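You operate a simulated robot arm through the tools that you are given. There is no shell and no other tool. Be economical: measure what you need, move in short steps, check, and stop when the job is done.

You are at the controls of a simulated robot arm. One attempt, no reset.

Task
Stack the cheese mould marked "pepper" from the curd bench on top of the cheese mould labelled "chive". Then take the tin labelled "peaches" from the curd bench and leave it in the silver weighing bowl. Then take the cabbage tub and leave it on the dresser top. Then take the jug cover and put it on the white saucer. Then take the shaker that says "paprika" from the dry goods bench and leave it on the dresser top. Then take the rice bag with the earliest date from the bag shelf and leave it on the top of the side table. Keep to this order. Set down upright: tin, cabbage tub, shaker.

It is judged by the outcome, as a careful person would: the job done as asked, and still so three seconds after it is handed in. It fails if anything else is knocked over, pushed out of place, dropped, spilled or broken. Lids that push on must go on centred and level and be pressed home; caps that screw on are set level and turned clockwise until they are tight.

Robot
A 7-joint arm with a fingered hand on a trunk, on a base that drives. Base frame: it is fixed to the floor where the robot stands at the start and does not move with it; the origin is under the middle of the robot, x ahead of it, y to its left, z up; the surface under the hand at the start is at about z = 860. Lengths are in mm, angles in degrees, forces in N, time in s.
With the tool pointing down near the work surface it reaches from about 200 to 760 mm from the robot's upright axis, wherever it stands. Its first joint turns from -166.0 to 166.0 degrees. Places, roughly: cabbage tub (12x12x13 cm) [400, -1600, 300]; cheese mould [500, 250, 1000]; dresser top (22x82 cm) [480, -2980, 900]; jug cover (10x10x4 cm) [500, -3900, 900]; purple tin, yellow tin [500, 250, 1000]; rice bag [750, -4500, 1500]; saucer (15x15x2 cm) [500, -4400, 900]; shaker [500, -4250, 1000]; top of the side table [-1700, -4700, 900]; weighing bowl (18x17x8 cm) [700, 300, 900]. Payload 4 kg.
The TCP is the grasp point between the finger pads, 28 mm short of the fingertips. In the tool frame z runs along the fingers and y along their closing line. Largest opening 168 mm; the body of the gripper starts 79 mm behind the TCP. The gripper is a hand of 4 fingers: y runs from the thumb to the fingers, the wrist lies at [0, 0, -249] in the tool frame, and closing takes about 1.5 s.
Orientation is that of the tool frame in the base frame, as a unit quaternion [w, x, y, z]. With the fingers straight down and closing along the base's y, the tool's x points along the base's -x, its y along +y and its z along -z.

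Tools
- The arm moves only by the tool move_arm. Its argument "deltas" is a list of rows, each a list of 6 numbers: the shift along the tool's x, y, z in units of 40 mm (1.0 is 40 mm), then the turn, a rotation vector about the tool's x, y, z in units of 8 degrees (1.0 is 8 degrees). In form: [[dx, dy, dz, ax, ay, az], ...]. A call has 1 to 10 rows; each row shifts and turns the commanded pose from where the row before left it, along the tool's axes as they then stand. "hand" is the gripper command, from -1 (shut) to 1 (fully open), values between in proportion, set as the call begins (left out, the last holds). A call with a number of a shift or a turn outside -1 to 1 is refused whole. Each row takes 0.2 s and may step no farther than 50 mm and 8.6 degrees from the row before; otherwise, or with a gripper value out of range, the whole call is refused. A pose out of reach is approached as far as the arm can. The call stops where the force on the tool passes 40 N (or 10 N more than at its start, if that is more) or the arm is blocked; 0.2 s more then pass. Each finger travels about 153 mm/s and halts on what it meets, pressing with about 31 N; the grip force reading is that of the motor and also rises with nothing between the fingers. The clock runs only during rows and for 0.2 s after the last one: add rows that do not move to give the fingers time. The reply holds the time, the measured pose of the TCP, the force on the tool along the base axes, the opening and the grip force, in the units named above and with some noise, with the torque about the TCP (base axes, N m) and any sound that the robot's microphone picked up.
- Cameras (640 x 400 px; columns grow to the right, rows downward): "scene" is now at [15.9, 178.2, 1501.9]; the picture's right is [0.20, -0.98, 0.00], its down [-0.71, -0.14, -0.69] and it looks along [0.67, 0.14, -0.73] (base axes); focal length 249 px, centre (320, 200). "wrist" rides on the gripper at [60, -60, -110] in the tool frame; the picture's right is [0.71, 0.71, 0.00], its down [-0.56, 0.56, -0.61] and it looks along [-0.43, 0.43, 0.79] (tool axes); focal length 265 px, centre (320, 200).
- camera(camera): a new picture of that camera. No time passes.
- slide_trunk(by): slides the trunk up (or, below 0, down) by that many mm; the arm and the scene camera ride with it, the base frame stays. It gives what a move gives, with no picture.
- steer(legs): drives the robot by 1 to 6 legs, each [ahead, turn to the left] in mm and degrees, along the robot's own axes; the way and the turn of a leg run together, so that a leg with both is an arc; at most 1500 mm and 180 degrees a leg. The arm and the cameras ride along, it lands a little off, and it stops where it bumps. It gives what a move gives.
- set_fingers(finger1, finger2, finger3, thumb_bend): sets how far each is bent, from 0 (flat) to 1 (curled in); at 0.3 the hand is open as for a grip, at 0.7 the pads meet at the TCP. One left out holds its place. A second passes; each finger stops where it meets its share of the squeeze, and holds until it gets a number again. A gripper value or a shape takes the hand back. It gives what a move gives, with no picture; readings hold the bend of each and the force on the fingers (four entries, about 0 where the hand has none), thumb and palm.
- hand_shape(shape): the hand has 4 fingers and takes this shape, open, in about a second: jaw (thumb against the fingers, like two jaws); tri (thumb and two fingers); tip (a fingertip pinch); poke (one finger out to press); point (the index stretched); flat (the hand flat); cup (the hand cupped); fist (a fist). The gripper value then closes the fingers along that shape, each until it touches; the sizes above hold for jaw. It gives what a move gives, with no picture.
- pan_tilt(pan, tilt): turns the head with the scene camera to pan (to the left, within 155 degrees either way) and tilt (down, from -29 to 69), counted from straight ahead of the robot. It gives what a move gives.
- locate(camera, pixels): for up to 12 pixels [column, row] of the newest picture of that camera ("zoom" is the newest enlarged one), the place [x, y, z] in the base frame of the surface seen there, good to about 2 mm. No time passes.
- close_up(camera, box): a new picture of the part [left, top, right, bottom] of that camera's present view, enlarged. No time passes.
- sign_off(): hands the job in; it is judged then, once.

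Keep the steps short. Do not move on a guess: measure, check each grasp and each placing, and mend mistakes. In all there are 124 turns and 118 pictures (those below and enlarged ones count). Leave the gripper open and the arm clear of the work at the hand-in unless told otherwise, and finish with a single line.

The tools are called after "Call:" by a JSON object that holds its "name" and its "arguments". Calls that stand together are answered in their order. move_arm: Moves the arm, as the interface text tells. Its arguments: {"type":"object","properties":{"deltas":{"type":"array","items":{"type":"array","items":{"type":"number"}}},"hand":{"type":"number"}},"required":["deltas"]} The other tools are called the same way: slide_trunk (by) slides the trunk up or down; hand_shape (shape) gives the hand a shape; set_fingers (finger1, finger2, finger3, thumb_bend) moves the fingers one by one; steer (legs) drives the base; pan_tilt (pan, tilt) turns the head that bears the scene camera; camera (camera) takes a picture; locate (camera, pixels) gives the place of the surface under pixels of a picture; close_up (camera, box) takes an enlarged picture of a part of a camera's view; sign_off () hands the job in.

At the start:

```text
t: 0.0
tool_pos: [367.0, 120.9, 1184.3]
tcp_rot: [0.0, 0.0, 1.0, 0.0]
force: [-0.3, 0.0, -0.1]
moment: [0.04, 0.01, 0.01]
grip_width: 168.0
gripper_force: 0.1
shape: jaw
bend: [0.3, 0.3, 0.3, 0.3]
finger forces: [0.1, 0.0, 0.0, 0.0, 0.0, 0.1]
trunk travel left (down, up): [-525.0, 65.0]
robot x, y, heading: [-2.4, -0.9, 0.1]
head pan, tilt: [11.4, 46.7]
```

scene: 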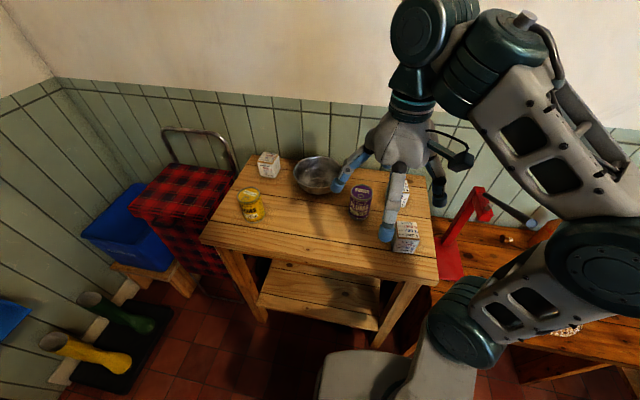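
wrist: 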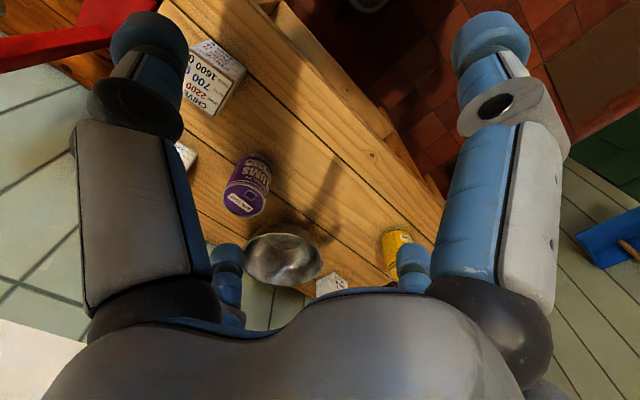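

I see three white moulds, a purple and a yellow tin, and the bowl. I'll enlarge the bench to read the labels.

Call:
{"name": "close_up", "arguments": {"camera": "scene", "box": [220, 140, 440, 277]}}

Call:
{"name": "close_up", "arguments": {"camera": "wrist", "box": [150, 20, 450, 300]}}

```text
2.91 times, centred on (330, 208) of scene
```

zoom: 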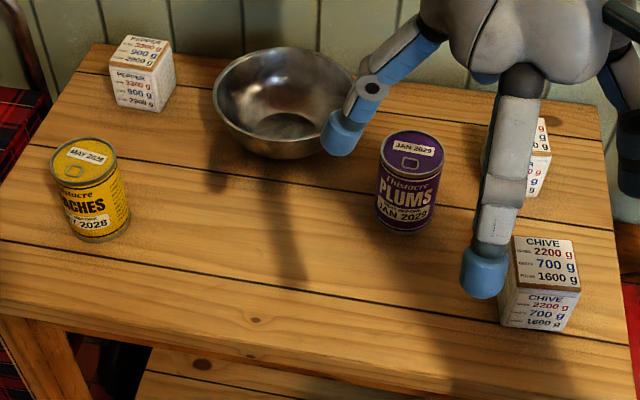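

```text
1.43 times, centred on (300, 160) of wrist
```

zoom: 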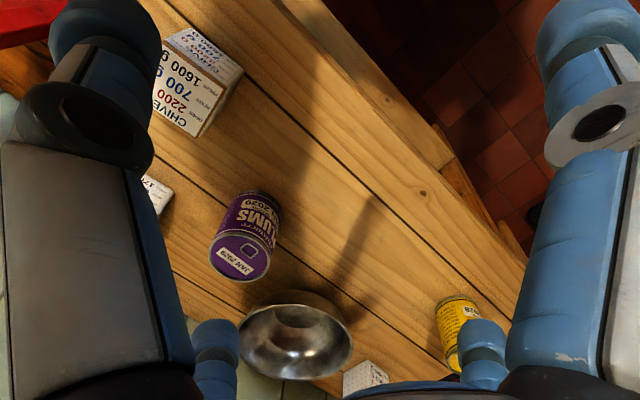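

Pepper is at upper left, chive at front right, peaches is the yellow tin. I'll enlarge pepper for accurate measurement.

Call:
{"name": "close_up", "arguments": {"camera": "scene", "box": [230, 140, 350, 225]}}

Call:
{"name": "locate", "arguments": {"camera": "scene", "pixels": [[398, 222], [416, 223], [418, 238], [396, 236], [415, 250], [407, 230]]}}

```text
4.71 times, centred on (290, 182) of scene
```

zoom: 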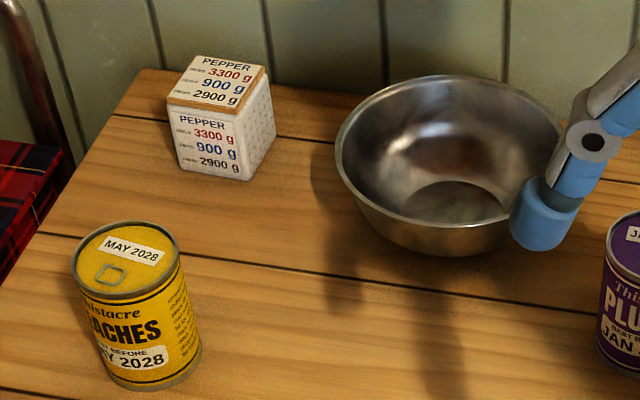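

```text
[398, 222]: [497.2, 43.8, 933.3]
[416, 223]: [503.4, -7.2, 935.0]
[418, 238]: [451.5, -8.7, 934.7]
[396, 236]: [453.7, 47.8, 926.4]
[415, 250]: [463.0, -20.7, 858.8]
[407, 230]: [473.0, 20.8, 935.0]
```

Call:
{"name": "locate", "arguments": {"camera": "zoom", "pixels": [[195, 58], [263, 68], [242, 108], [170, 101], [218, 82], [240, 176], [182, 165], [124, 258], [78, 262], [174, 250], [128, 225], [120, 297]]}}

Call:
{"name": "locate", "arguments": {"camera": "scene", "pixels": [[293, 172], [340, 170], [318, 157], [315, 192], [316, 182], [250, 220], [404, 185], [361, 200]]}}

```text
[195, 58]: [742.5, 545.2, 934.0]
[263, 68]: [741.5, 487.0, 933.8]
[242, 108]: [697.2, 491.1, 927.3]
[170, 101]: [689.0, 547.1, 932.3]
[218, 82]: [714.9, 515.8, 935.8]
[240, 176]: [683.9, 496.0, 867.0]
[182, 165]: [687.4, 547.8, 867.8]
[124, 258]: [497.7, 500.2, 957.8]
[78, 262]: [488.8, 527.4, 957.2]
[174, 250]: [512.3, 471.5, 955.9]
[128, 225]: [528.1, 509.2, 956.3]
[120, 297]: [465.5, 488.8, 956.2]
```

```text
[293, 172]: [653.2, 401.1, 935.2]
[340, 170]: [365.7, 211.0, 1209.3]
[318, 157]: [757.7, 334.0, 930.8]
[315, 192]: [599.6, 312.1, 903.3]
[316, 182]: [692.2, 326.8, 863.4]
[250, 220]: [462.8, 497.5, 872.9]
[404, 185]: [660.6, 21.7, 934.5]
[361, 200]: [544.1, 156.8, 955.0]
```

Pepper is out of reach from here, so I'll need to drive. I'll measure the bench edge and what surrounds it.

Call:
{"name": "locate", "arguments": {"camera": "scene", "pixels": [[215, 240], [435, 275], [200, 238], [262, 305], [375, 330], [240, 165], [195, 132], [165, 140], [430, 230], [470, 230], [180, 200], [300, 110]]}}

Call:
{"name": "pan_tilt", "arguments": {"pan": -60, "tilt": 35}}

Call:
{"name": "camera", "arguments": {"camera": "scene"}}

```text
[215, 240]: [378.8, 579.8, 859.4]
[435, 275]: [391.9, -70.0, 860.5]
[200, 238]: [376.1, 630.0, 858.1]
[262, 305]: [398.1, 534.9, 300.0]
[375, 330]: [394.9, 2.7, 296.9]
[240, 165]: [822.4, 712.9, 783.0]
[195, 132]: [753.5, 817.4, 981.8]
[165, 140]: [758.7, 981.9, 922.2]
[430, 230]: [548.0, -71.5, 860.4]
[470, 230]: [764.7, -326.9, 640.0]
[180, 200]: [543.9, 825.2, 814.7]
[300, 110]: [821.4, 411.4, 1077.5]
```

```text
t: 1.4
tool_pos: [367.5, 120.2, 1183.4]
tcp_rot: [0.0, -0.001, 1.0, 0.001]
force: [0.4, 1.1, -0.2]
moment: [0.03, 0.01, 0.01]
grip_width: 168.1
gripper_force: 0.1
shape: jaw
bend: [0.3, 0.3, 0.3, 0.3]
finger forces: [0.1, 0.0, 0.1, 0.0, 0.0, 0.1]
trunk travel left (down, up): [-525.0, 65.0]
robot x, y, heading: [-1.8, -0.9, -0.2]
head pan, tilt: [-60.0, 35.0]
```

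```text
112 pictures are left
```

scene: 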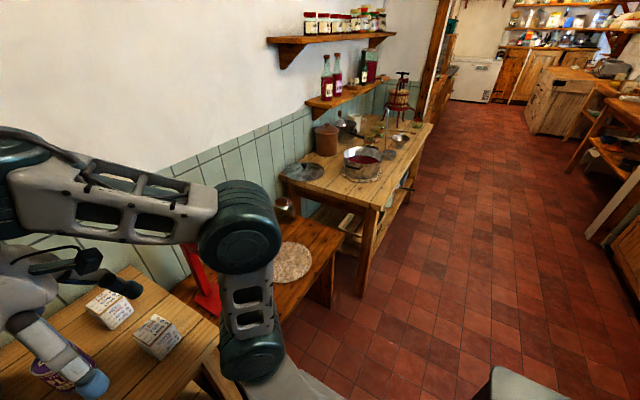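

Call:
{"name": "locate", "arguments": {"camera": "scene", "pixels": [[500, 370], [540, 390], [490, 395], [300, 395], [360, 280], [510, 290], [600, 240], [420, 120]]}}

Call:
{"name": "steer", "arguments": {"legs": [[-300, 0], [0, 45], [467, 0], [0, -45]]}}

Call:
{"name": "pan_tilt", "arguments": {"pan": 0, "tilt": 50}}

Call:
{"name": "camera", "arguments": {"camera": "scene"}}

```text
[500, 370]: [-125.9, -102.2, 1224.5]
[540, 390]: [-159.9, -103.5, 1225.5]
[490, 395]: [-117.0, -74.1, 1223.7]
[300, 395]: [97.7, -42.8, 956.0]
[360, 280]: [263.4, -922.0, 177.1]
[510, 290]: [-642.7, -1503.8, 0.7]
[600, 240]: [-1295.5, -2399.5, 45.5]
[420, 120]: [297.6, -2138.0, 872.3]
```

```text
t: 10.0
tool_pos: [398.4, 455.4, 1184.4]
tcp_rot: [0.0, -0.004, 1.0, 0.0]
force: [0.7, 0.2, -0.3]
moment: [0.01, 0.01, 0.01]
grip_width: 167.9
gripper_force: 0.0
shape: jaw
bend: [0.3, 0.3, 0.3, 0.3]
finger forces: [0.0, 0.0, 0.1, 0.0, 0.0, 0.0]
trunk travel left (down, up): [-525.0, 65.0]
robot x, y, heading: [30.8, 334.8, 0.7]
head pan, tilt: [-60.0, 35.0]
```

```text
t: 11.3
tool_pos: [397.1, 455.4, 1183.9]
tcp_rot: [-0.001, -0.005, 1.0, 0.0]
force: [-0.1, -0.1, -0.5]
moment: [0.0, 0.0, -0.02]
grip_width: 167.9
gripper_force: 0.1
shape: jaw
bend: [0.3, 0.3, 0.3, 0.3]
finger forces: [0.0, 0.0, 0.0, 0.1, 0.0, 0.1]
trunk travel left (down, up): [-525.0, 65.0]
robot x, y, heading: [32.6, 336.1, 0.6]
head pan, tilt: [0.0, 50.0]
```

```text
111 pictures are left
```

scene: 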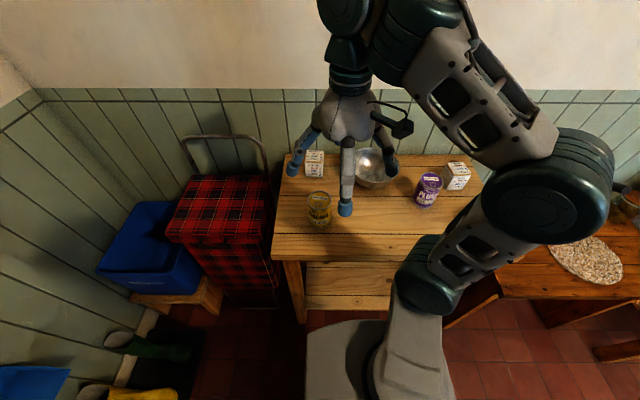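

The robot stands at (32,336), so pepper at about (716,517) is within reach. I'll move over it at height with the hand half closed.

Call:
{"name": "move_arm", "arguments": {"deltas": [[-1, 0.2, 0, 0, 0, 0], [-1, 0.2, 0, 0, 0, 0], [-1, 0.2, 0, 0, 0, 0], [-1, 0.2, 0, 0, 0, 0], [-1, 0.2, 0, 0, 0, 0], [-1, 0.2, 0, 0, 0, 0], [-1, 0.2, 0, 0, 0, 0], [-0.95, 0.15, 0, 0, 0, 0], [0, 0, 0, 0, 0, 0]], "hand": 0.25}}

Call:
{"name": "camera", "arguments": {"camera": "wrist"}}

Call:
{"name": "camera", "arguments": {"camera": "scene"}}

```text
t: 13.3
tool_pos: [606.2, 490.7, 1177.4]
tcp_rot: [0.001, -0.004, 1.0, 0.0]
force: [0.7, -0.3, 0.4]
moment: [0.06, 0.02, 0.0]
grip_width: 105.5
gripper_force: 0.0
shape: jaw
bend: [0.28, 0.28, 0.28, 0.29]
finger forces: [0.1, 0.0, 0.0, 0.0, 0.0, 0.0]
out of reach, approached as far as the arm can: row 5, 6, 7, 8
trunk travel left (down, up): [-525.0, 65.0]
robot x, y, heading: [31.3, 332.1, 0.7]
head pan, tilt: [0.0, 50.0]
```

```text
110 pictures are left
```

wrist: 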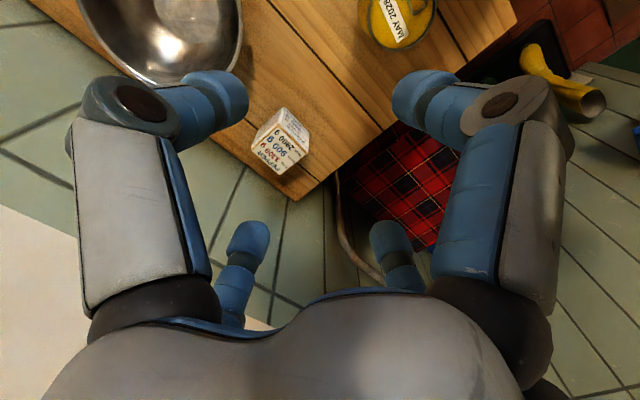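

```text
109 pictures are left
```

scene: 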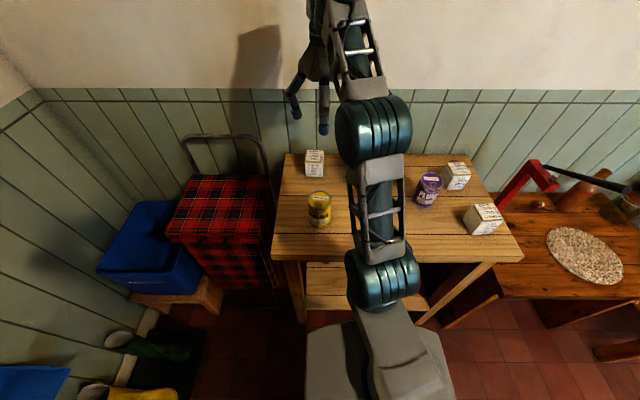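

The arm can't reach that far at this height. I'll lower it first, then extend. I'll also measure the chive mould, now in plain view.

Call:
{"name": "close_up", "arguments": {"camera": "scene", "box": [400, 140, 528, 220]}}

Call:
{"name": "move_arm", "arguments": {"deltas": [[0, 0, 1, 0, 0, 0], [0, 0, 1, 0, 0, 0], [0, 0, 1, 0, 0, 0], [0, 0, 1, 0, 0, 0], [0, 0, 0, 0, 0, 0]]}}

```text
5.00 times, centred on (464, 180) of scene
```

zoom: 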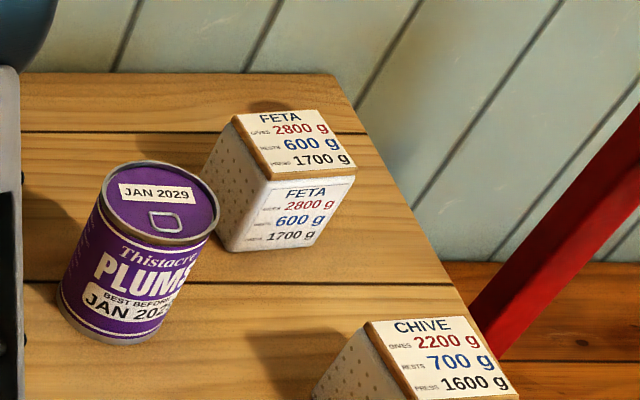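

```text
t: 14.5
tool_pos: [608.1, 492.3, 1016.5]
tcp_rot: [0.0, -0.004, 1.0, 0.0]
force: [-0.1, 0.3, -0.1]
moment: [-0.04, 0.0, -0.01]
grip_width: 105.4
gripper_force: 0.1
shape: jaw
bend: [0.28, 0.28, 0.28, 0.29]
finger forces: [0.0, 0.1, 0.0, 0.0, 0.1, 0.1]
trunk travel left (down, up): [-525.0, 65.0]
robot x, y, heading: [32.7, 334.8, 0.7]
head pan, tilt: [0.0, 50.0]
```

The mould labels have small print. I'll read it before squeezing or stacking anything.

Call:
{"name": "close_up", "arguments": {"camera": "scene", "box": [465, 200, 505, 225]}}

Call:
{"name": "close_up", "arguments": {"camera": "scene", "box": [300, 146, 332, 166]}}

Call:
{"name": "camera", "arguments": {"camera": "wrist"}}

```text
16.00 times, centred on (485, 212) of scene
```

zoom: 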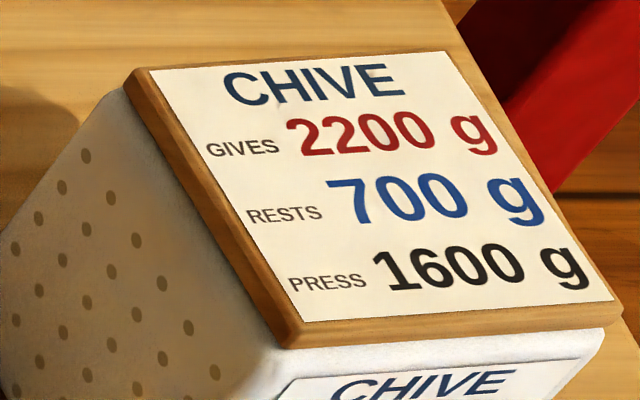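

```text
16.00 times, centred on (316, 156) of scene
```

zoom: 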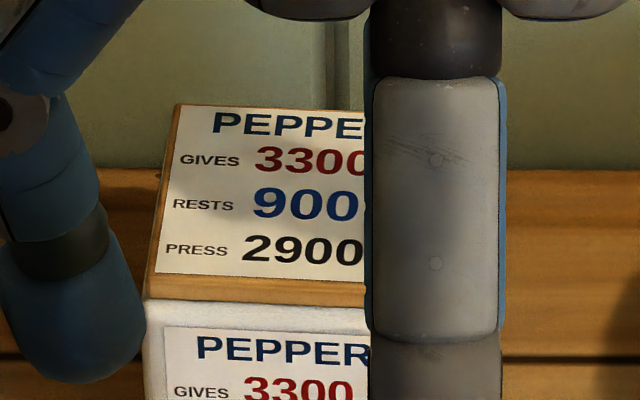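

```text
105 pictures are left
```

wrist: 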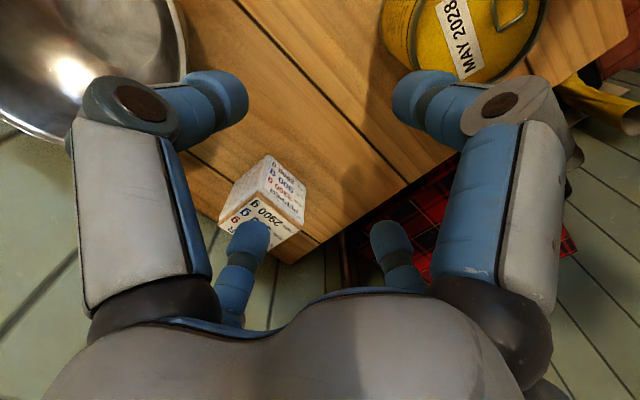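

Pepper "gives" at 3300 g (about 32 N) and chive at 2200 g, so I'll grip and place gently. Next I extend to above pepper and measure chive's top corners.

Call:
{"name": "locate", "arguments": {"camera": "scene", "pixels": [[474, 205], [492, 204], [502, 219], [483.5, 221], [488, 212], [484, 233], [465, 214]]}}

Call:
{"name": "move_arm", "arguments": {"deltas": [[-0.9, 0.2, 0, 0, 0, 0], [-0.9, 0.2, 0, 0, 0, 0], [-0.9, 0.2, 0, 0, 0, 0], [0, 0, 0, 0, 0, 0], [0, 0, 0, 0, 0, 0]], "hand": 0.25}}

Call:
{"name": "camera", "arguments": {"camera": "wrist"}}

```text
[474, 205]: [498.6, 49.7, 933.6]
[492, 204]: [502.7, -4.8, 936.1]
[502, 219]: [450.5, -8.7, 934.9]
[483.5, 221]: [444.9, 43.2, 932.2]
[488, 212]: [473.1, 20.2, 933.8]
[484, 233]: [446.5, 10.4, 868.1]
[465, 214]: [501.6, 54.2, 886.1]
```

```text
t: 15.7
tool_pos: [715.0, 517.0, 1017.1]
tcp_rot: [0.001, -0.004, 1.0, 0.0]
force: [-0.3, -0.1, -0.3]
moment: [0.0, -0.01, -0.02]
grip_width: 105.2
gripper_force: 0.2
shape: jaw
bend: [0.28, 0.28, 0.28, 0.29]
finger forces: [0.0, 0.1, 0.0, 0.0, 0.0, 0.0]
trunk travel left (down, up): [-525.0, 65.0]
robot x, y, heading: [32.3, 331.7, 0.5]
head pan, tilt: [0.0, 50.0]
```

```text
104 pictures are left
```

wrist: 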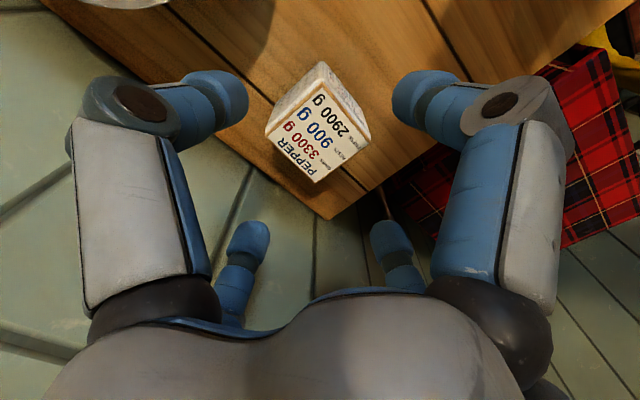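

I'll check the pepper position from the wrist camera before descending.

Call:
{"name": "locate", "arguments": {"camera": "wrist", "pixels": [[318, 66], [368, 138], [314, 180], [270, 128], [322, 125], [245, 75], [395, 95], [245, 230], [390, 230]]}}

```text
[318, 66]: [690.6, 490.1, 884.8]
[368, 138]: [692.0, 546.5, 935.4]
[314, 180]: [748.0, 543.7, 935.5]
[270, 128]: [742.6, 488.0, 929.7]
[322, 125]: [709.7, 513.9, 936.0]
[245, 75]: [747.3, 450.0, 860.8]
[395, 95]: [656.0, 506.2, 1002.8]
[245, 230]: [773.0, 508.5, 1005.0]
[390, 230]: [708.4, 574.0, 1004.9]
```

Pepper's centre is about (718,517), under the hand. I'm descending to z≈913.

Call:
{"name": "move_arm", "arguments": {"deltas": [[-0.07, 0, 0.9, 0, 0, 0], [0, 0, 0.9, 0, 0, 0], [0, 0, 0.8, 0, 0, 0], [0, 0, 0, 0, 0, 0]]}}

Call:
{"name": "camera", "arguments": {"camera": "wrist"}}

```text
t: 16.7
tool_pos: [719.3, 516.1, 913.6]
tcp_rot: [-0.001, -0.002, 1.0, 0.001]
force: [0.2, 0.7, -0.7]
moment: [-0.02, -0.02, 0.01]
grip_width: 105.3
gripper_force: 0.1
shape: jaw
bend: [0.28, 0.28, 0.28, 0.29]
finger forces: [0.0, 0.0, 0.0, 0.1, 0.0, 0.1]
trunk travel left (down, up): [-525.0, 65.0]
robot x, y, heading: [33.8, 330.5, 0.4]
head pan, tilt: [0.0, 50.0]
```

```text
103 pictures are left
```

wrist: 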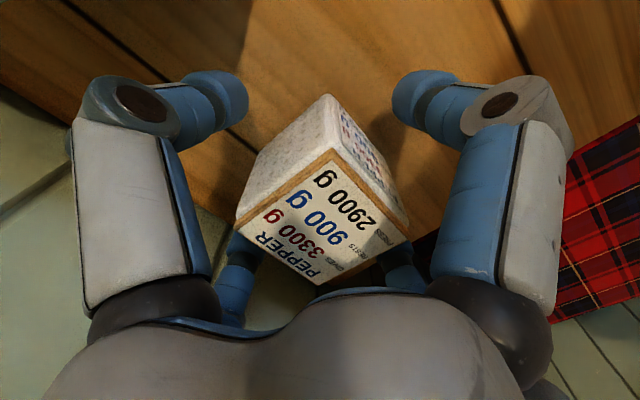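

Centred. I'm closing gently to just under the cube's width.

Call:
{"name": "move_arm", "arguments": {"deltas": [[0, 0, 0, 0, 0, 0], [0, 0, 0, 0, 0, 0], [0, 0, 0, 0, 0, 0], [0, 0, 0, 0, 0, 0]], "hand": -0.36}}

```text
t: 17.7
tool_pos: [719.3, 514.5, 912.6]
tcp_rot: [0.0, -0.003, 1.0, 0.0]
force: [-0.6, 0.4, 0.1]
moment: [0.02, -0.02, 0.0]
grip_width: 56.0
gripper_force: 30.8
shape: jaw
bend: [0.79, 0.79, 0.79, 0.45]
finger forces: [27.9, 28.8, 28.5, 0.0, 27.3, 0.0]
trunk travel left (down, up): [-525.0, 65.0]
robot x, y, heading: [33.4, 331.6, 0.5]
head pan, tilt: [0.0, 50.0]
```

Gripped at 56 mm, all fingers about 28 N, under pepper's limit. I'm lifting and moving toward chive.

Call:
{"name": "move_arm", "arguments": {"deltas": [[0, 0, -0.8, 0, 0, 0], [0, 0, -0.9, 0, 0, 0], [0, 0, -0.9, 0, 0, 0], [0, 0, -0.9, 0, 0, 0], [0, 0, 0, 0, 0, 0]]}}

Call:
{"name": "move_arm", "arguments": {"deltas": [[0.5, -0.95, 0, 0, 0, 0], [0.5, -0.95, 0, 0, 0, 0], [0.5, -0.95, 0, 0, 0, 0], [0.5, -0.95, 0, 0, 0, 0], [0.5, -0.95, 0, 0, 0, 0], [0.5, -0.95, 0, 0, 0, 0], [0.5, -0.95, 0, 0, 0, 0], [0.5, -0.95, 0, 0, 0, 0], [0.5, -0.95, 0, 0, 0, 0], [0, 0, 0, 0, 0, 0]]}}

Call:
{"name": "camera", "arguments": {"camera": "scene"}}

```text
t: 18.9
tool_pos: [717.9, 514.9, 1053.2]
tcp_rot: [-0.001, -0.003, 1.0, 0.0]
force: [-0.3, -0.5, -3.1]
moment: [-0.04, 0.01, 0.04]
grip_width: 56.0
gripper_force: 31.5
shape: jaw
bend: [0.79, 0.79, 0.79, 0.45]
finger forces: [28.0, 28.7, 28.4, 0.1, 27.3, 0.0]
trunk travel left (down, up): [-525.0, 65.0]
robot x, y, heading: [31.3, 332.2, 0.7]
head pan, tilt: [0.0, 50.0]
```

```text
t: 21.1
tool_pos: [541.0, 173.6, 1054.1]
tcp_rot: [0.0, -0.004, 1.0, 0.0]
force: [-0.2, -0.5, -3.0]
moment: [0.0, -0.01, 0.01]
grip_width: 55.8
gripper_force: 31.1
shape: jaw
bend: [0.79, 0.79, 0.79, 0.45]
finger forces: [27.6, 28.9, 28.7, 0.0, 27.4, 0.0]
trunk travel left (down, up): [-525.0, 65.0]
robot x, y, heading: [29.6, 332.5, 0.3]
head pan, tilt: [0.0, 50.0]
```

```text
102 pictures are left
```

scene: 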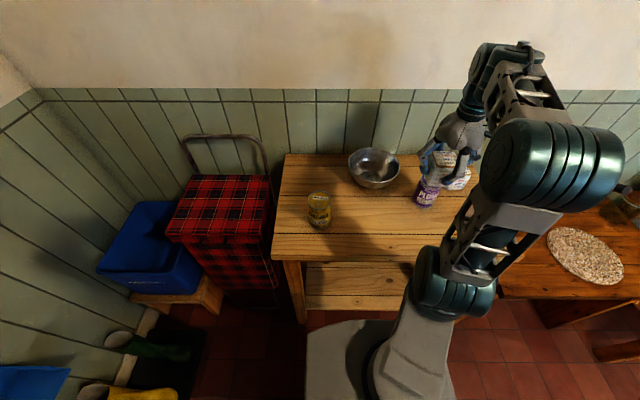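

Holding steady (about 3 N load). I'm moving over chive at (474,20) with a slight yaw to match.

Call:
{"name": "move_arm", "arguments": {"deltas": [[0.42, -0.96, 0, 0, 0, 0], [0.42, -0.96, 0, 0, 0, 0], [0.42, -0.96, 0, 0, 0, 0], [0.42, -0.96, 0, 0, 0, -0.6], [0, 0, 0, 0, 0, 0], [0, 0, 0, 0, 0, 0]]}}

Call:
{"name": "camera", "arguments": {"camera": "scene"}}

Call:
{"name": "camera", "arguments": {"camera": "wrist"}}

```text
t: 22.5
tool_pos: [474.9, 18.7, 1054.8]
tcp_rot: [-0.001, -0.046, 0.999, 0.0]
force: [0.3, -0.6, -2.7]
moment: [0.01, 0.03, -0.03]
grip_width: 55.8
gripper_force: 30.9
shape: jaw
bend: [0.79, 0.79, 0.79, 0.45]
finger forces: [27.6, 28.9, 28.6, 0.1, 27.4, 0.1]
trunk travel left (down, up): [-525.0, 65.0]
robot x, y, heading: [33.4, 335.4, 0.3]
head pan, tilt: [0.0, 50.0]
```

```text
101 pictures are left
```

scene: 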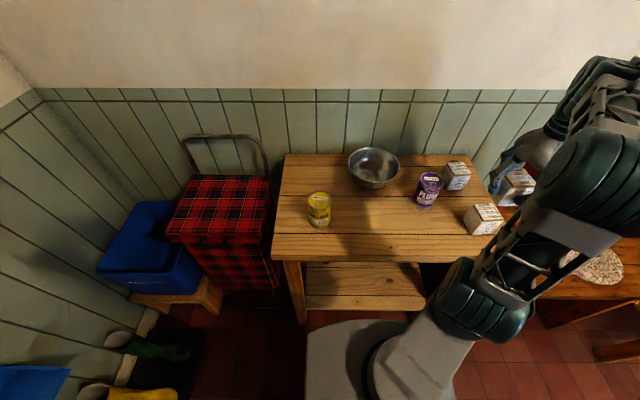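

```text
100 pictures are left
```

wrist: 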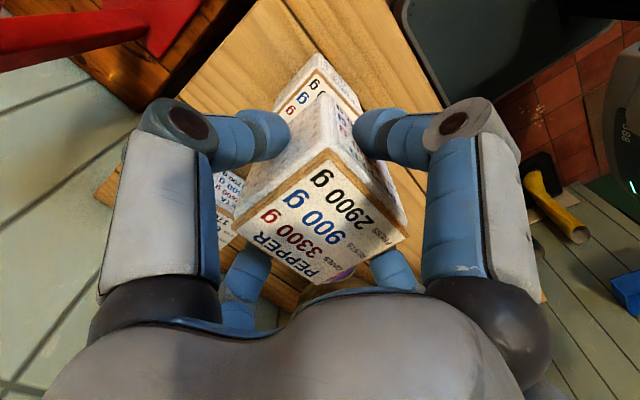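

Call:
{"name": "close_up", "arguments": {"camera": "wrist", "box": [200, 30, 440, 180]}}

Call:
{"name": "locate", "arguments": {"camera": "wrist", "pixels": [[330, 152], [403, 230], [238, 226], [318, 190], [317, 56], [360, 110], [276, 105], [315, 70], [337, 85]]}}

Call:
{"name": "close_up", "arguments": {"camera": "scene", "box": [456, 150, 552, 240]}}

```text
2.67 times, centred on (320, 105) of wrist
```

zoom: 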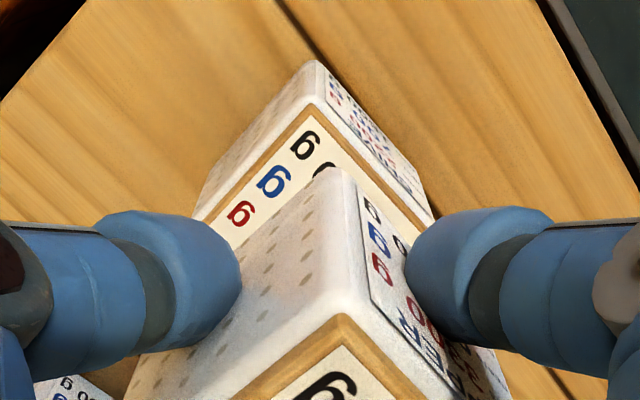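

```text
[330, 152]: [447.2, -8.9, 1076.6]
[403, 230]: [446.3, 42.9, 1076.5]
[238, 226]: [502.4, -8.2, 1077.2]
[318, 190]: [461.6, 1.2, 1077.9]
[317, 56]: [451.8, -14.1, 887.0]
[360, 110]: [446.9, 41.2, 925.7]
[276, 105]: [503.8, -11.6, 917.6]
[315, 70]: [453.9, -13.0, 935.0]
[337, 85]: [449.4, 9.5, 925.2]
```

```text
4.44 times, centred on (504, 195) of scene
```

zoom: 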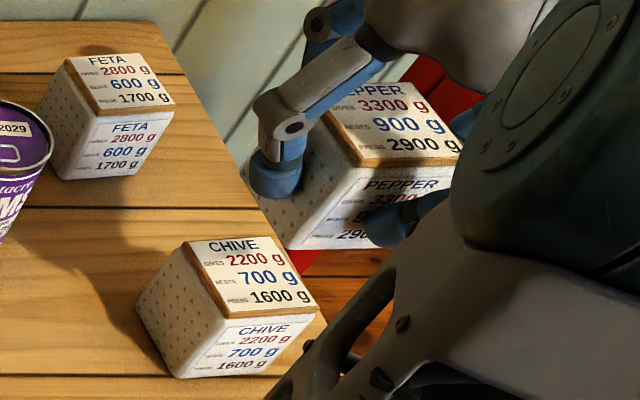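

Alignment agrees within 1–2 mm. I'm lowering about 62 mm, then feeling for contact.

Call:
{"name": "move_arm", "arguments": {"deltas": [[-0.03, 0.02, 0.8, 0, 0, 0], [0, 0, 0.5, 0, 0, 0], [0, 0, 0.25, 0, 0, 0], [0, 0, 0, 0, 0, 0]]}}

Call:
{"name": "camera", "arguments": {"camera": "wrist"}}

```text
t: 23.5
tool_pos: [475.7, 18.9, 991.2]
tcp_rot: [-0.001, -0.045, 0.999, 0.0]
force: [-0.1, -1.1, -3.4]
moment: [0.01, 0.04, 0.02]
grip_width: 56.1
gripper_force: 30.9
shape: jaw
bend: [0.79, 0.79, 0.79, 0.45]
finger forces: [27.7, 28.9, 28.6, 0.0, 27.4, 0.0]
trunk travel left (down, up): [-525.0, 65.0]
robot x, y, heading: [30.8, 334.7, 0.3]
head pan, tilt: [0.0, 50.0]
```

```text
97 pictures are left
```

wrist: 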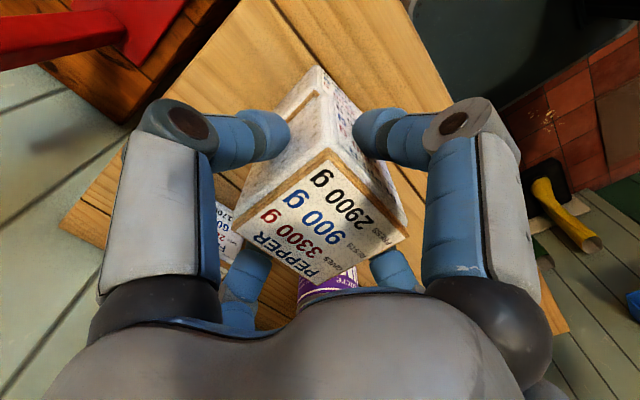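

Call:
{"name": "close_up", "arguments": {"camera": "wrist", "box": [240, 50, 400, 150]}}

Call:
{"name": "close_up", "arguments": {"camera": "scene", "box": [440, 150, 520, 250]}}

```text
4.00 times, centred on (320, 100) of wrist
```

zoom: 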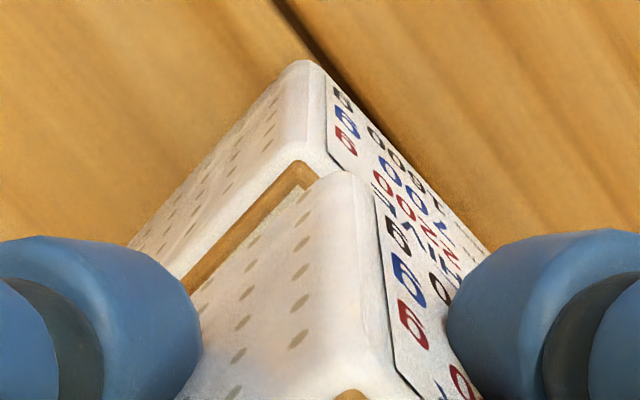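

```text
4.00 times, centred on (480, 200) of scene
```

zoom: 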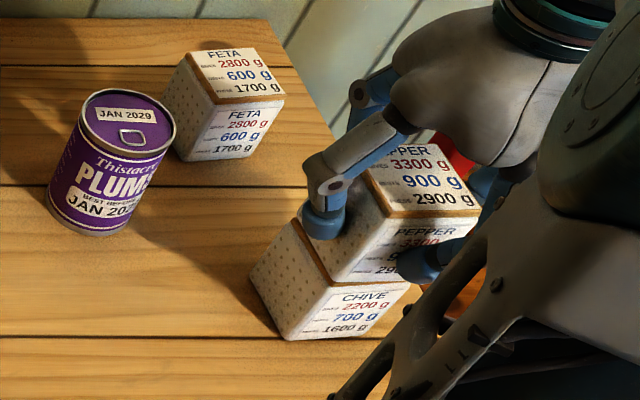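

From this view chive sticks out a little on its −y side. I'll measure the offset.

Call:
{"name": "close_up", "arguments": {"camera": "wrist", "box": [240, 50, 400, 150]}}

Call:
{"name": "locate", "arguments": {"camera": "zoom", "pixels": [[297, 156], [180, 275], [335, 180], [197, 285], [230, 230], [270, 215], [329, 185], [365, 190], [345, 150], [440, 255]]}}

```text
4.00 times, centred on (320, 100) of wrist
```

zoom: 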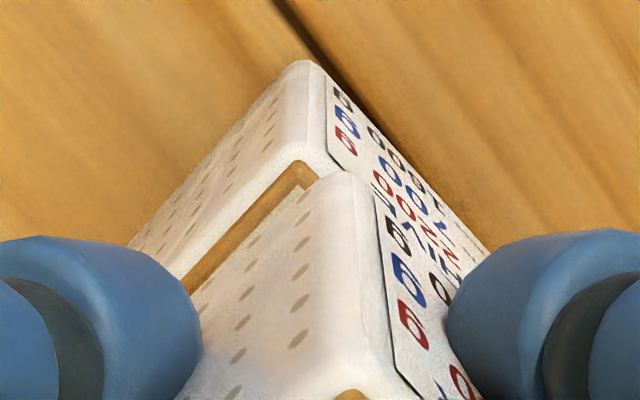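

```text
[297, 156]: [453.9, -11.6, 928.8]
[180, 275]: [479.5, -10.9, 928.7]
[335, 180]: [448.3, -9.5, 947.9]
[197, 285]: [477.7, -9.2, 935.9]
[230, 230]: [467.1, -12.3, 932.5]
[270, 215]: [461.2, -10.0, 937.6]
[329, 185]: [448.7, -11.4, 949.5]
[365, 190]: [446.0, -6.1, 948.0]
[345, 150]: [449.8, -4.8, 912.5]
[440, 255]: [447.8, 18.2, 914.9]
```

Only about 2 mm off. I'll nudge by that and lower the last few millimetres.

Call:
{"name": "move_arm", "arguments": {"deltas": [[-0.03, -0.05, 0, 0, 0, 0], [0, 0, 0.05, 0, 0, 0], [0, 0, 0.04, 0, 0, 0], [0, 0, 0, 0, 0, 0]]}}

```text
t: 24.5
tool_pos: [476.3, 18.1, 986.9]
tcp_rot: [0.0, -0.045, 0.999, 0.0]
force: [1.4, -0.3, -1.4]
moment: [0.03, -0.03, 0.01]
grip_width: 55.8
gripper_force: 30.8
shape: jaw
bend: [0.79, 0.79, 0.79, 0.45]
finger forces: [27.5, 29.0, 28.8, 0.1, 27.5, 0.0]
trunk travel left (down, up): [-525.0, 65.0]
robot x, y, heading: [27.7, 334.4, 0.4]
head pan, tilt: [0.0, 50.0]
```

The load fell from −3 to −1.4 N, so it is touching. I'm opening the hand.

Call:
{"name": "move_arm", "arguments": {"deltas": [[0, 0, 0.02, 0, 0, 0], [0, 0, 0, 0, 0, 0]]}}

Call:
{"name": "move_arm", "arguments": {"deltas": [[0, 0, 0, 0, 0, 0], [0, 0, 0, 0, 0, 0], [0, 0, 0, 0, 0, 0], [0, 0, 0, 0, 0, 0]], "hand": 0.3}}

Call:
{"name": "move_arm", "arguments": {"deltas": [[0, 0, -0.9, 0, 0, 0], [0, 0, -0.9, 0, 0, 0], [0, 0, -0.9, 0, 0, 0], [0, 0.4, -0.5, 0, 0, 0.6], [0, 0.9, 0, 0, 0, 0], [0, 0.9, 0, 0, 0, 0], [0, 0.9, 0, 0, 0, 0], [0, 0.9, 0, 0, 0, 0], [0, 0, 0, 0, 0, 0]]}}

Call:
{"name": "close_up", "arguments": {"camera": "scene", "box": [280, 140, 520, 260]}}

```text
t: 25.1
tool_pos: [477.9, 17.1, 987.3]
tcp_rot: [0.001, -0.046, 0.999, -0.001]
force: [0.6, -0.3, 3.1]
moment: [0.04, -0.01, 0.03]
grip_width: 56.0
gripper_force: 30.8
shape: jaw
bend: [0.79, 0.79, 0.79, 0.45]
finger forces: [28.1, 29.3, 29.1, 0.0, 28.0, 0.0]
trunk travel left (down, up): [-525.0, 65.0]
robot x, y, heading: [26.8, 330.8, 0.5]
head pan, tilt: [0.0, 50.0]
```

```text
t: 26.1
tool_pos: [476.9, 18.2, 986.9]
tcp_rot: [0.0, -0.046, 0.999, 0.001]
force: [-0.8, 0.7, -0.5]
moment: [-0.01, 0.01, 0.0]
grip_width: 108.8
gripper_force: 0.0
shape: jaw
bend: [0.28, 0.28, 0.28, 0.28]
finger forces: [0.0, 0.1, 0.0, 0.0, 0.1, 0.0]
trunk travel left (down, up): [-525.0, 65.0]
robot x, y, heading: [30.9, 329.8, 0.5]
head pan, tilt: [0.0, 50.0]
```

```text
t: 28.1
tool_pos: [474.2, 176.5, 1115.8]
tcp_rot: [0.0, -0.004, 1.0, 0.0]
force: [-0.8, 1.9, -0.9]
moment: [-0.03, 0.0, -0.01]
grip_width: 108.7
gripper_force: 0.2
shape: jaw
bend: [0.28, 0.28, 0.28, 0.27]
finger forces: [0.1, 0.1, 0.0, 0.1, 0.0, 0.1]
trunk travel left (down, up): [-525.0, 65.0]
robot x, y, heading: [29.3, 334.6, 0.5]
head pan, tilt: [0.0, 50.0]
```

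```text
2.67 times, centred on (400, 200) of scene
```

zoom: 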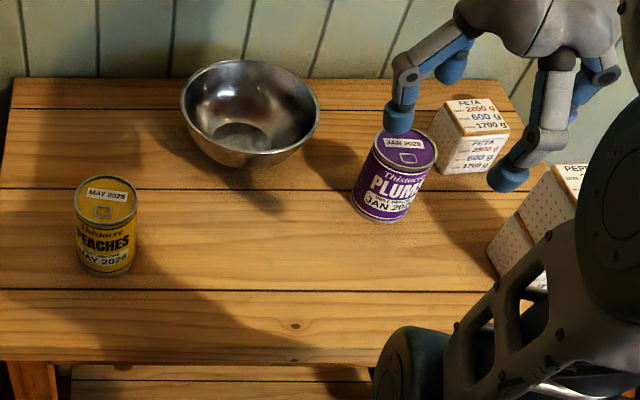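

The stack stands. Next I go over the peaches tin at (497,500).

Call:
{"name": "move_arm", "arguments": {"deltas": [[-0.06, 0.9, 0.1, 0, 0, 0], [-0.06, 0.9, 0.1, 0, 0, 0], [-0.06, 0.9, 0.1, 0, 0, 0], [-0.06, 0.9, 0.1, 0, 0, 0], [-0.06, 0.9, 0.1, 0, 0, 0], [-0.06, 0.9, 0.1, 0, 0, 0], [-0.06, 0.9, 0.1, 0, 0, 0], [-0.06, 0.9, 0.1, 0, 0, 0], [-0.06, 0.9, 0.1, 0, 0, 0], [0, 0, 0.5, 0, 0, 0]]}}

Call:
{"name": "camera", "arguments": {"camera": "wrist"}}

Call:
{"name": "camera", "arguments": {"camera": "scene"}}

```text
t: 30.3
tool_pos: [494.1, 502.6, 1058.2]
tcp_rot: [0.0, -0.003, 1.0, 0.0]
force: [0.0, 0.5, 0.1]
moment: [0.02, 0.01, -0.01]
grip_width: 108.7
gripper_force: 0.1
shape: jaw
bend: [0.28, 0.27, 0.28, 0.27]
finger forces: [0.0, 0.0, 0.0, 0.1, 0.0, 0.0]
trunk travel left (down, up): [-525.0, 65.0]
robot x, y, heading: [33.8, 332.3, 0.6]
head pan, tilt: [0.0, 50.0]
```

```text
92 pictures are left
```

wrist: 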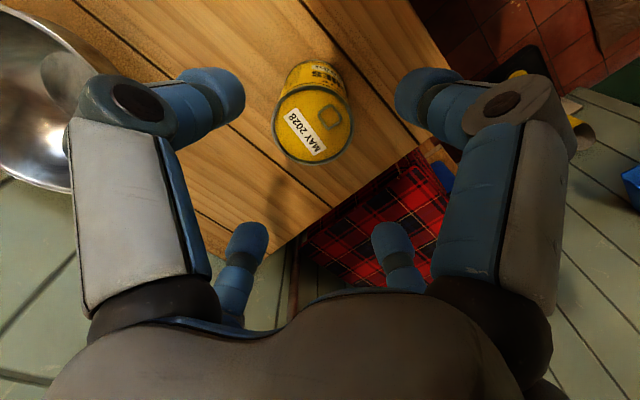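

```text
91 pictures are left
```

scene: 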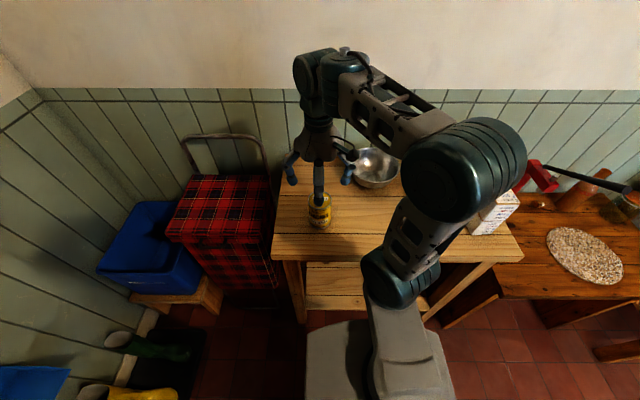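

Call:
{"name": "locate", "arguments": {"camera": "wrist", "pixels": [[275, 122], [350, 130], [313, 163], [315, 88], [313, 127], [20, 15], [70, 110], [10, 140]]}}

Call:
{"name": "locate", "arguments": {"camera": "scene", "pixels": [[475, 220], [510, 205], [488, 232], [398, 168], [380, 188], [360, 150], [375, 175]]}}

Call:
{"name": "close_up", "arguments": {"camera": "scene", "box": [440, 150, 530, 240]}}

```text
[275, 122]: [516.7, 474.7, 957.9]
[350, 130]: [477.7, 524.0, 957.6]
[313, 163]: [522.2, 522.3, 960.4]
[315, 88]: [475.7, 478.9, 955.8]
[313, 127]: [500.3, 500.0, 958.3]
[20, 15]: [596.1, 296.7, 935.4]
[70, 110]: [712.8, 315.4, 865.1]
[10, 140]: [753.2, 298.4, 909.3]
```

```text
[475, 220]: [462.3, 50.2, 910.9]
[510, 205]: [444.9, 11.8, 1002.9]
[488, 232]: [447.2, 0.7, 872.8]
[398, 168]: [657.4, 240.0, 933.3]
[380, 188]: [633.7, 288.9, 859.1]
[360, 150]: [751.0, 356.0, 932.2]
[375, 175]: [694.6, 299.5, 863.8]
```

```text
4.44 times, centred on (485, 195) of scene
```

zoom: 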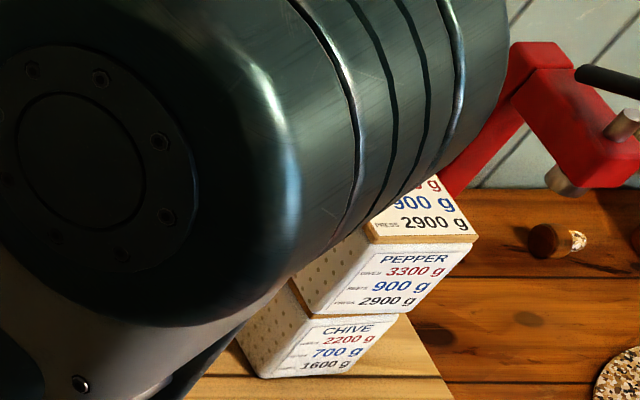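

The stack is neat. The tin's centre is (498,500); I'm adjusting and descending to z≈935.

Call:
{"name": "move_arm", "arguments": {"deltas": [[-0.1, -0.06, 0.9, 0, 0, 0], [0, 0, 0.9, 0, 0, 0], [0, 0, 0.9, 0, 0, 0], [0, 0, 0.37, 0, 0, 0], [0, 0, 0, 0, 0, 0]]}}

Call:
{"name": "move_arm", "arguments": {"deltas": [[0, 0, 0, 0, 0, 0], [0, 0, 0, 0, 0, 0], [0, 0, 0, 0, 0, 0], [0, 0, 0, 0, 0, 0]], "hand": -0.3}}

```text
t: 31.5
tool_pos: [497.3, 499.5, 935.8]
tcp_rot: [-0.001, -0.004, 1.0, 0.0]
force: [0.4, 0.6, 0.6]
moment: [-0.01, 0.02, 0.0]
grip_width: 108.7
gripper_force: 0.1
shape: jaw
bend: [0.27, 0.27, 0.28, 0.27]
finger forces: [0.1, 0.0, 0.0, 0.0, 0.1, 0.1]
trunk travel left (down, up): [-525.0, 65.0]
robot x, y, heading: [30.2, 332.4, 0.7]
head pan, tilt: [0.0, 50.0]
```

```text
t: 32.5
tool_pos: [497.3, 499.2, 936.1]
tcp_rot: [0.0, -0.004, 1.0, 0.0]
force: [-0.5, -0.1, 0.2]
moment: [0.01, -0.03, -0.03]
grip_width: 60.9
gripper_force: 31.6
shape: jaw
bend: [0.79, 0.79, 0.79, 0.42]
finger forces: [28.5, 27.9, 28.4, 0.0, 27.9, 0.0]
trunk travel left (down, up): [-525.0, 65.0]
robot x, y, heading: [30.2, 329.2, 0.5]
head pan, tilt: [0.0, 50.0]
```

The tin is gripped at 61 mm. The bowl centre is about (676,321) with rim z≈934. I'm lifting and carrying it over.

Call:
{"name": "move_arm", "arguments": {"deltas": [[0, 0, -0.9, 0, 0, 0], [0, 0, -0.9, 0, 0, 0], [0, 0, -0.9, 0, 0, 0], [-0.2, -0.2, -0.1, 0, 0, 0], [-0.85, -0.85, 0, 0, 0, 0], [-0.85, -0.85, 0, 0, 0, 0], [-0.85, -0.85, 0, 0, 0, 0], [-0.85, -0.85, 0, 0, 0, 0], [-0.87, -0.85, 0, 0, 0, 0], [0, 0, 0, 0, 0, 0]]}}

Call:
{"name": "camera", "arguments": {"camera": "scene"}}

Call:
{"name": "camera", "arguments": {"camera": "wrist"}}

```text
t: 34.7
tool_pos: [676.5, 322.5, 1048.4]
tcp_rot: [0.0, -0.005, 1.0, 0.001]
force: [0.3, 0.3, -3.3]
moment: [0.03, 0.03, -0.01]
grip_width: 61.1
gripper_force: 31.4
shape: jaw
bend: [0.79, 0.79, 0.79, 0.42]
finger forces: [28.5, 28.2, 28.6, 0.0, 27.5, 0.1]
trunk travel left (down, up): [-525.0, 65.0]
robot x, y, heading: [29.0, 332.4, 0.6]
head pan, tilt: [0.0, 50.0]
```

```text
89 pictures are left
```

scene: 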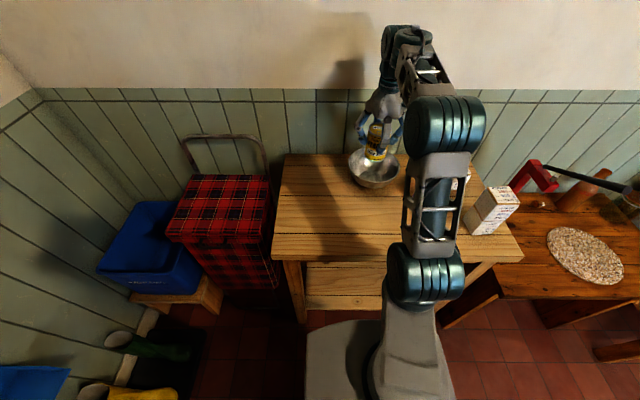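

```text
88 pictures are left
```

wrist: 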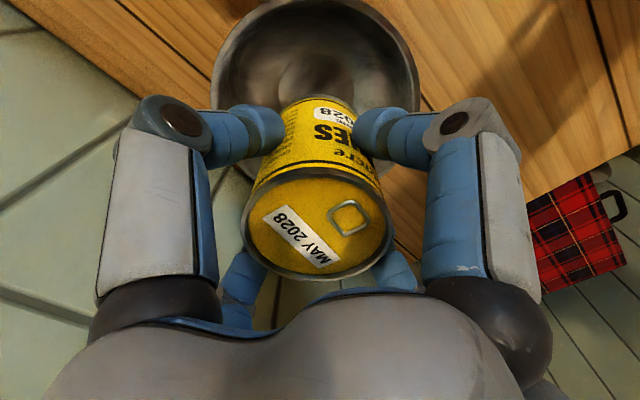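

Call:
{"name": "locate", "arguments": {"camera": "wrist", "pixels": [[215, 80], [418, 80], [316, 4], [230, 35], [400, 30], [310, 70], [340, 90]]}}

Call:
{"name": "locate", "arguments": {"camera": "scene", "pixels": [[349, 165], [400, 168], [352, 156], [374, 178]]}}

```text
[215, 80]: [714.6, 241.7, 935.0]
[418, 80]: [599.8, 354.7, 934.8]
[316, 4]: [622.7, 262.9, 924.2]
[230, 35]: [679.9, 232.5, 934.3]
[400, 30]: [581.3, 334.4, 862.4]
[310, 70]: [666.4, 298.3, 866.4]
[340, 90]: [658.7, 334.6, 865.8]
```

```text
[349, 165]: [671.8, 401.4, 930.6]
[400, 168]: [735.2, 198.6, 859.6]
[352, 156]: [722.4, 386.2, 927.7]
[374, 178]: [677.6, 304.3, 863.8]
```

The bowl centre refines to (676,317). I'm shifting −5 mm in y and lowering.

Call:
{"name": "move_arm", "arguments": {"deltas": [[0, -0.13, 0.8, 0, 0, 0], [0, 0, 0.8, 0, 0, 0], [0, 0, 0.6, 0, 0, 0], [0, 0, 0.25, 0, 0, 0], [0, 0, 0.1, 0, 0, 0], [0, 0, 0, 0, 0, 0]]}}

```text
t: 36.1
tool_pos: [677.7, 318.6, 944.9]
tcp_rot: [0.0, -0.003, 1.0, 0.0]
force: [0.2, -0.3, -3.3]
moment: [-0.01, 0.02, 0.01]
grip_width: 61.0
gripper_force: 30.6
shape: jaw
bend: [0.79, 0.79, 0.79, 0.42]
finger forces: [28.3, 28.2, 28.4, 0.1, 27.6, 0.0]
trunk travel left (down, up): [-525.0, 65.0]
robot x, y, heading: [29.1, 331.3, 0.5]
head pan, tilt: [0.0, 50.0]
```

Call:
{"name": "move_arm", "arguments": {"deltas": [[0, 0, 0.05, 0, 0, 0], [0, 0, 0.04, 0, 0, 0], [0, 0, 0, 0, 0, 0]]}}

```text
t: 36.9
tool_pos: [677.4, 316.7, 942.6]
tcp_rot: [0.0, -0.004, 1.0, 0.0]
force: [0.3, 0.0, -4.2]
moment: [-0.01, 0.04, 0.01]
grip_width: 61.0
gripper_force: 31.5
shape: jaw
bend: [0.79, 0.79, 0.79, 0.42]
finger forces: [28.2, 28.2, 28.5, 0.1, 27.5, 0.1]
trunk travel left (down, up): [-525.0, 65.0]
robot x, y, heading: [31.1, 327.7, 0.7]
head pan, tilt: [0.0, 50.0]
```

Call:
{"name": "move_arm", "arguments": {"deltas": [[0, 0, 0.04, 0, 0, 0], [0, 0, 0.03, 0, 0, 0], [0, 0, 0, 0, 0, 0]]}}

Call:
{"name": "close_up", "arguments": {"camera": "scene", "box": [340, 110, 420, 200]}}

```text
t: 37.7
tool_pos: [677.3, 318.4, 939.2]
tcp_rot: [0.0, -0.005, 1.0, 0.0]
force: [-0.3, 0.3, -3.4]
moment: [-0.04, -0.02, 0.0]
grip_width: 61.0
gripper_force: 30.9
shape: jaw
bend: [0.79, 0.79, 0.79, 0.42]
finger forces: [28.4, 28.3, 28.5, 0.1, 27.5, 0.1]
trunk travel left (down, up): [-525.0, 65.0]
robot x, y, heading: [30.2, 328.9, 0.4]
head pan, tilt: [0.0, 50.0]
```

```text
4.44 times, centred on (380, 155) of scene
```

zoom: 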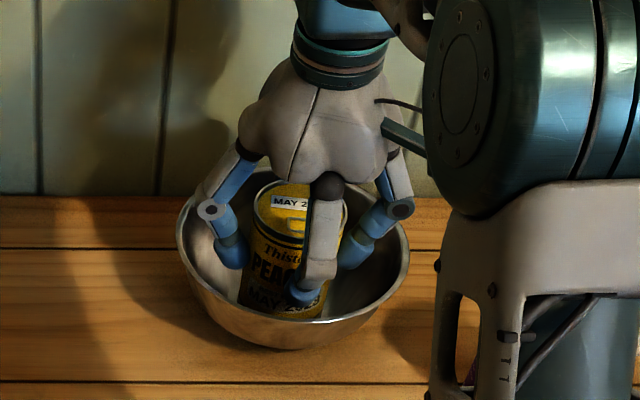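

Call:
{"name": "move_arm", "arguments": {"deltas": [[0, 0, 0.03, 0, 0, 0], [0, 0, 0, 0, 0, 0]]}}

Call:
{"name": "move_arm", "arguments": {"deltas": [[0, 0, 0.03, 0, 0, 0], [0, 0, 0, 0, 0, 0]]}}

```text
t: 38.3
tool_pos: [677.7, 317.5, 939.0]
tcp_rot: [0.001, -0.005, 1.0, 0.0]
force: [-1.6, -1.2, 3.4]
moment: [-0.02, -0.02, 0.01]
grip_width: 60.7
gripper_force: 31.2
shape: jaw
bend: [0.79, 0.79, 0.79, 0.42]
finger forces: [28.5, 28.6, 29.0, 0.0, 27.9, 0.0]
trunk travel left (down, up): [-525.0, 65.0]
robot x, y, heading: [27.3, 330.9, 0.7]
head pan, tilt: [0.0, 50.0]
```

```text
t: 38.9
tool_pos: [677.8, 316.5, 939.3]
tcp_rot: [0.002, -0.003, 1.0, 0.0]
force: [2.6, 0.4, 12.8]
moment: [0.01, -0.02, 0.0]
grip_width: 61.0
gripper_force: 31.0
shape: jaw
bend: [0.79, 0.79, 0.79, 0.42]
finger forces: [29.7, 29.4, 29.8, 0.1, 28.8, 0.0]
trunk travel left (down, up): [-525.0, 65.0]
robot x, y, heading: [30.3, 332.8, 0.7]
head pan, tilt: [0.0, 50.0]
```

Seated (+13 N up). I'm backing off 1 mm, opening to about 92 mm and withdrawing.

Call:
{"name": "move_arm", "arguments": {"deltas": [[0, 0, -0.03, 0, 0, 0], [0, 0, 0, 0, 0, 0], [0, 0, 0, 0, 0, 0], [0, 0, 0, 0, 0, 0]], "hand": 0.08}}

Call:
{"name": "move_arm", "arguments": {"deltas": [[0, 0, -0.9, 0, 0, 0], [0, 0, -0.9, 0, 0, 0], [0, 0, -0.9, 0, 0, 0], [0.5, 0, -0.7, 0, 0, 0], [1, 0, 0, 0, 0, 0], [1, 0, -0.5, 0, 0, 0], [1, 0, -0.5, 0, 0, 0], [1, 0, -0.5, 0, 0, 0], [1, 0, -0.5, 0, 0, 0], [0, 0, 0, 0, 0, 0]]}}

Call:
{"name": "camera", "arguments": {"camera": "scene"}}

```text
t: 39.9
tool_pos: [676.8, 316.2, 938.4]
tcp_rot: [0.0, -0.003, 1.0, 0.0]
force: [-0.6, 0.9, 0.6]
moment: [0.02, 0.01, 0.0]
grip_width: 90.2
gripper_force: 0.1
shape: jaw
bend: [0.33, 0.33, 0.33, 0.33]
finger forces: [0.0, 0.0, 0.0, 0.0, 0.1, 0.1]
trunk travel left (down, up): [-525.0, 65.0]
robot x, y, heading: [30.3, 334.3, 0.3]
head pan, tilt: [0.0, 50.0]
```

```text
t: 42.1
tool_pos: [457.7, 315.5, 1155.3]
tcp_rot: [0.001, -0.004, 1.0, -0.001]
force: [0.3, -1.5, -0.3]
moment: [-0.01, -0.01, -0.02]
grip_width: 90.3
gripper_force: 0.1
shape: jaw
bend: [0.33, 0.33, 0.33, 0.33]
finger forces: [0.0, 0.0, 0.0, 0.0, 0.1, 0.0]
trunk travel left (down, up): [-525.0, 65.0]
robot x, y, heading: [29.4, 332.8, 0.4]
head pan, tilt: [0.0, 50.0]
```

```text
86 pictures are left
```

scene: 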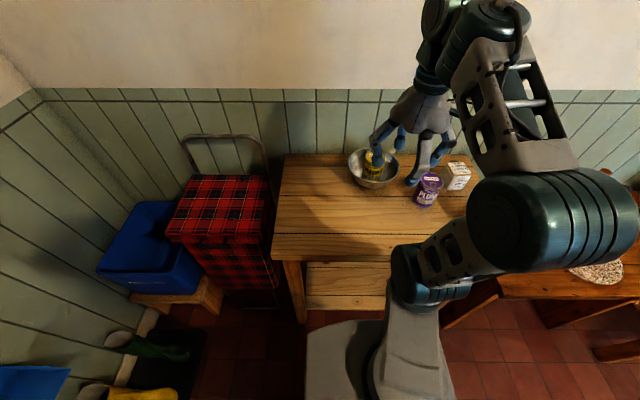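

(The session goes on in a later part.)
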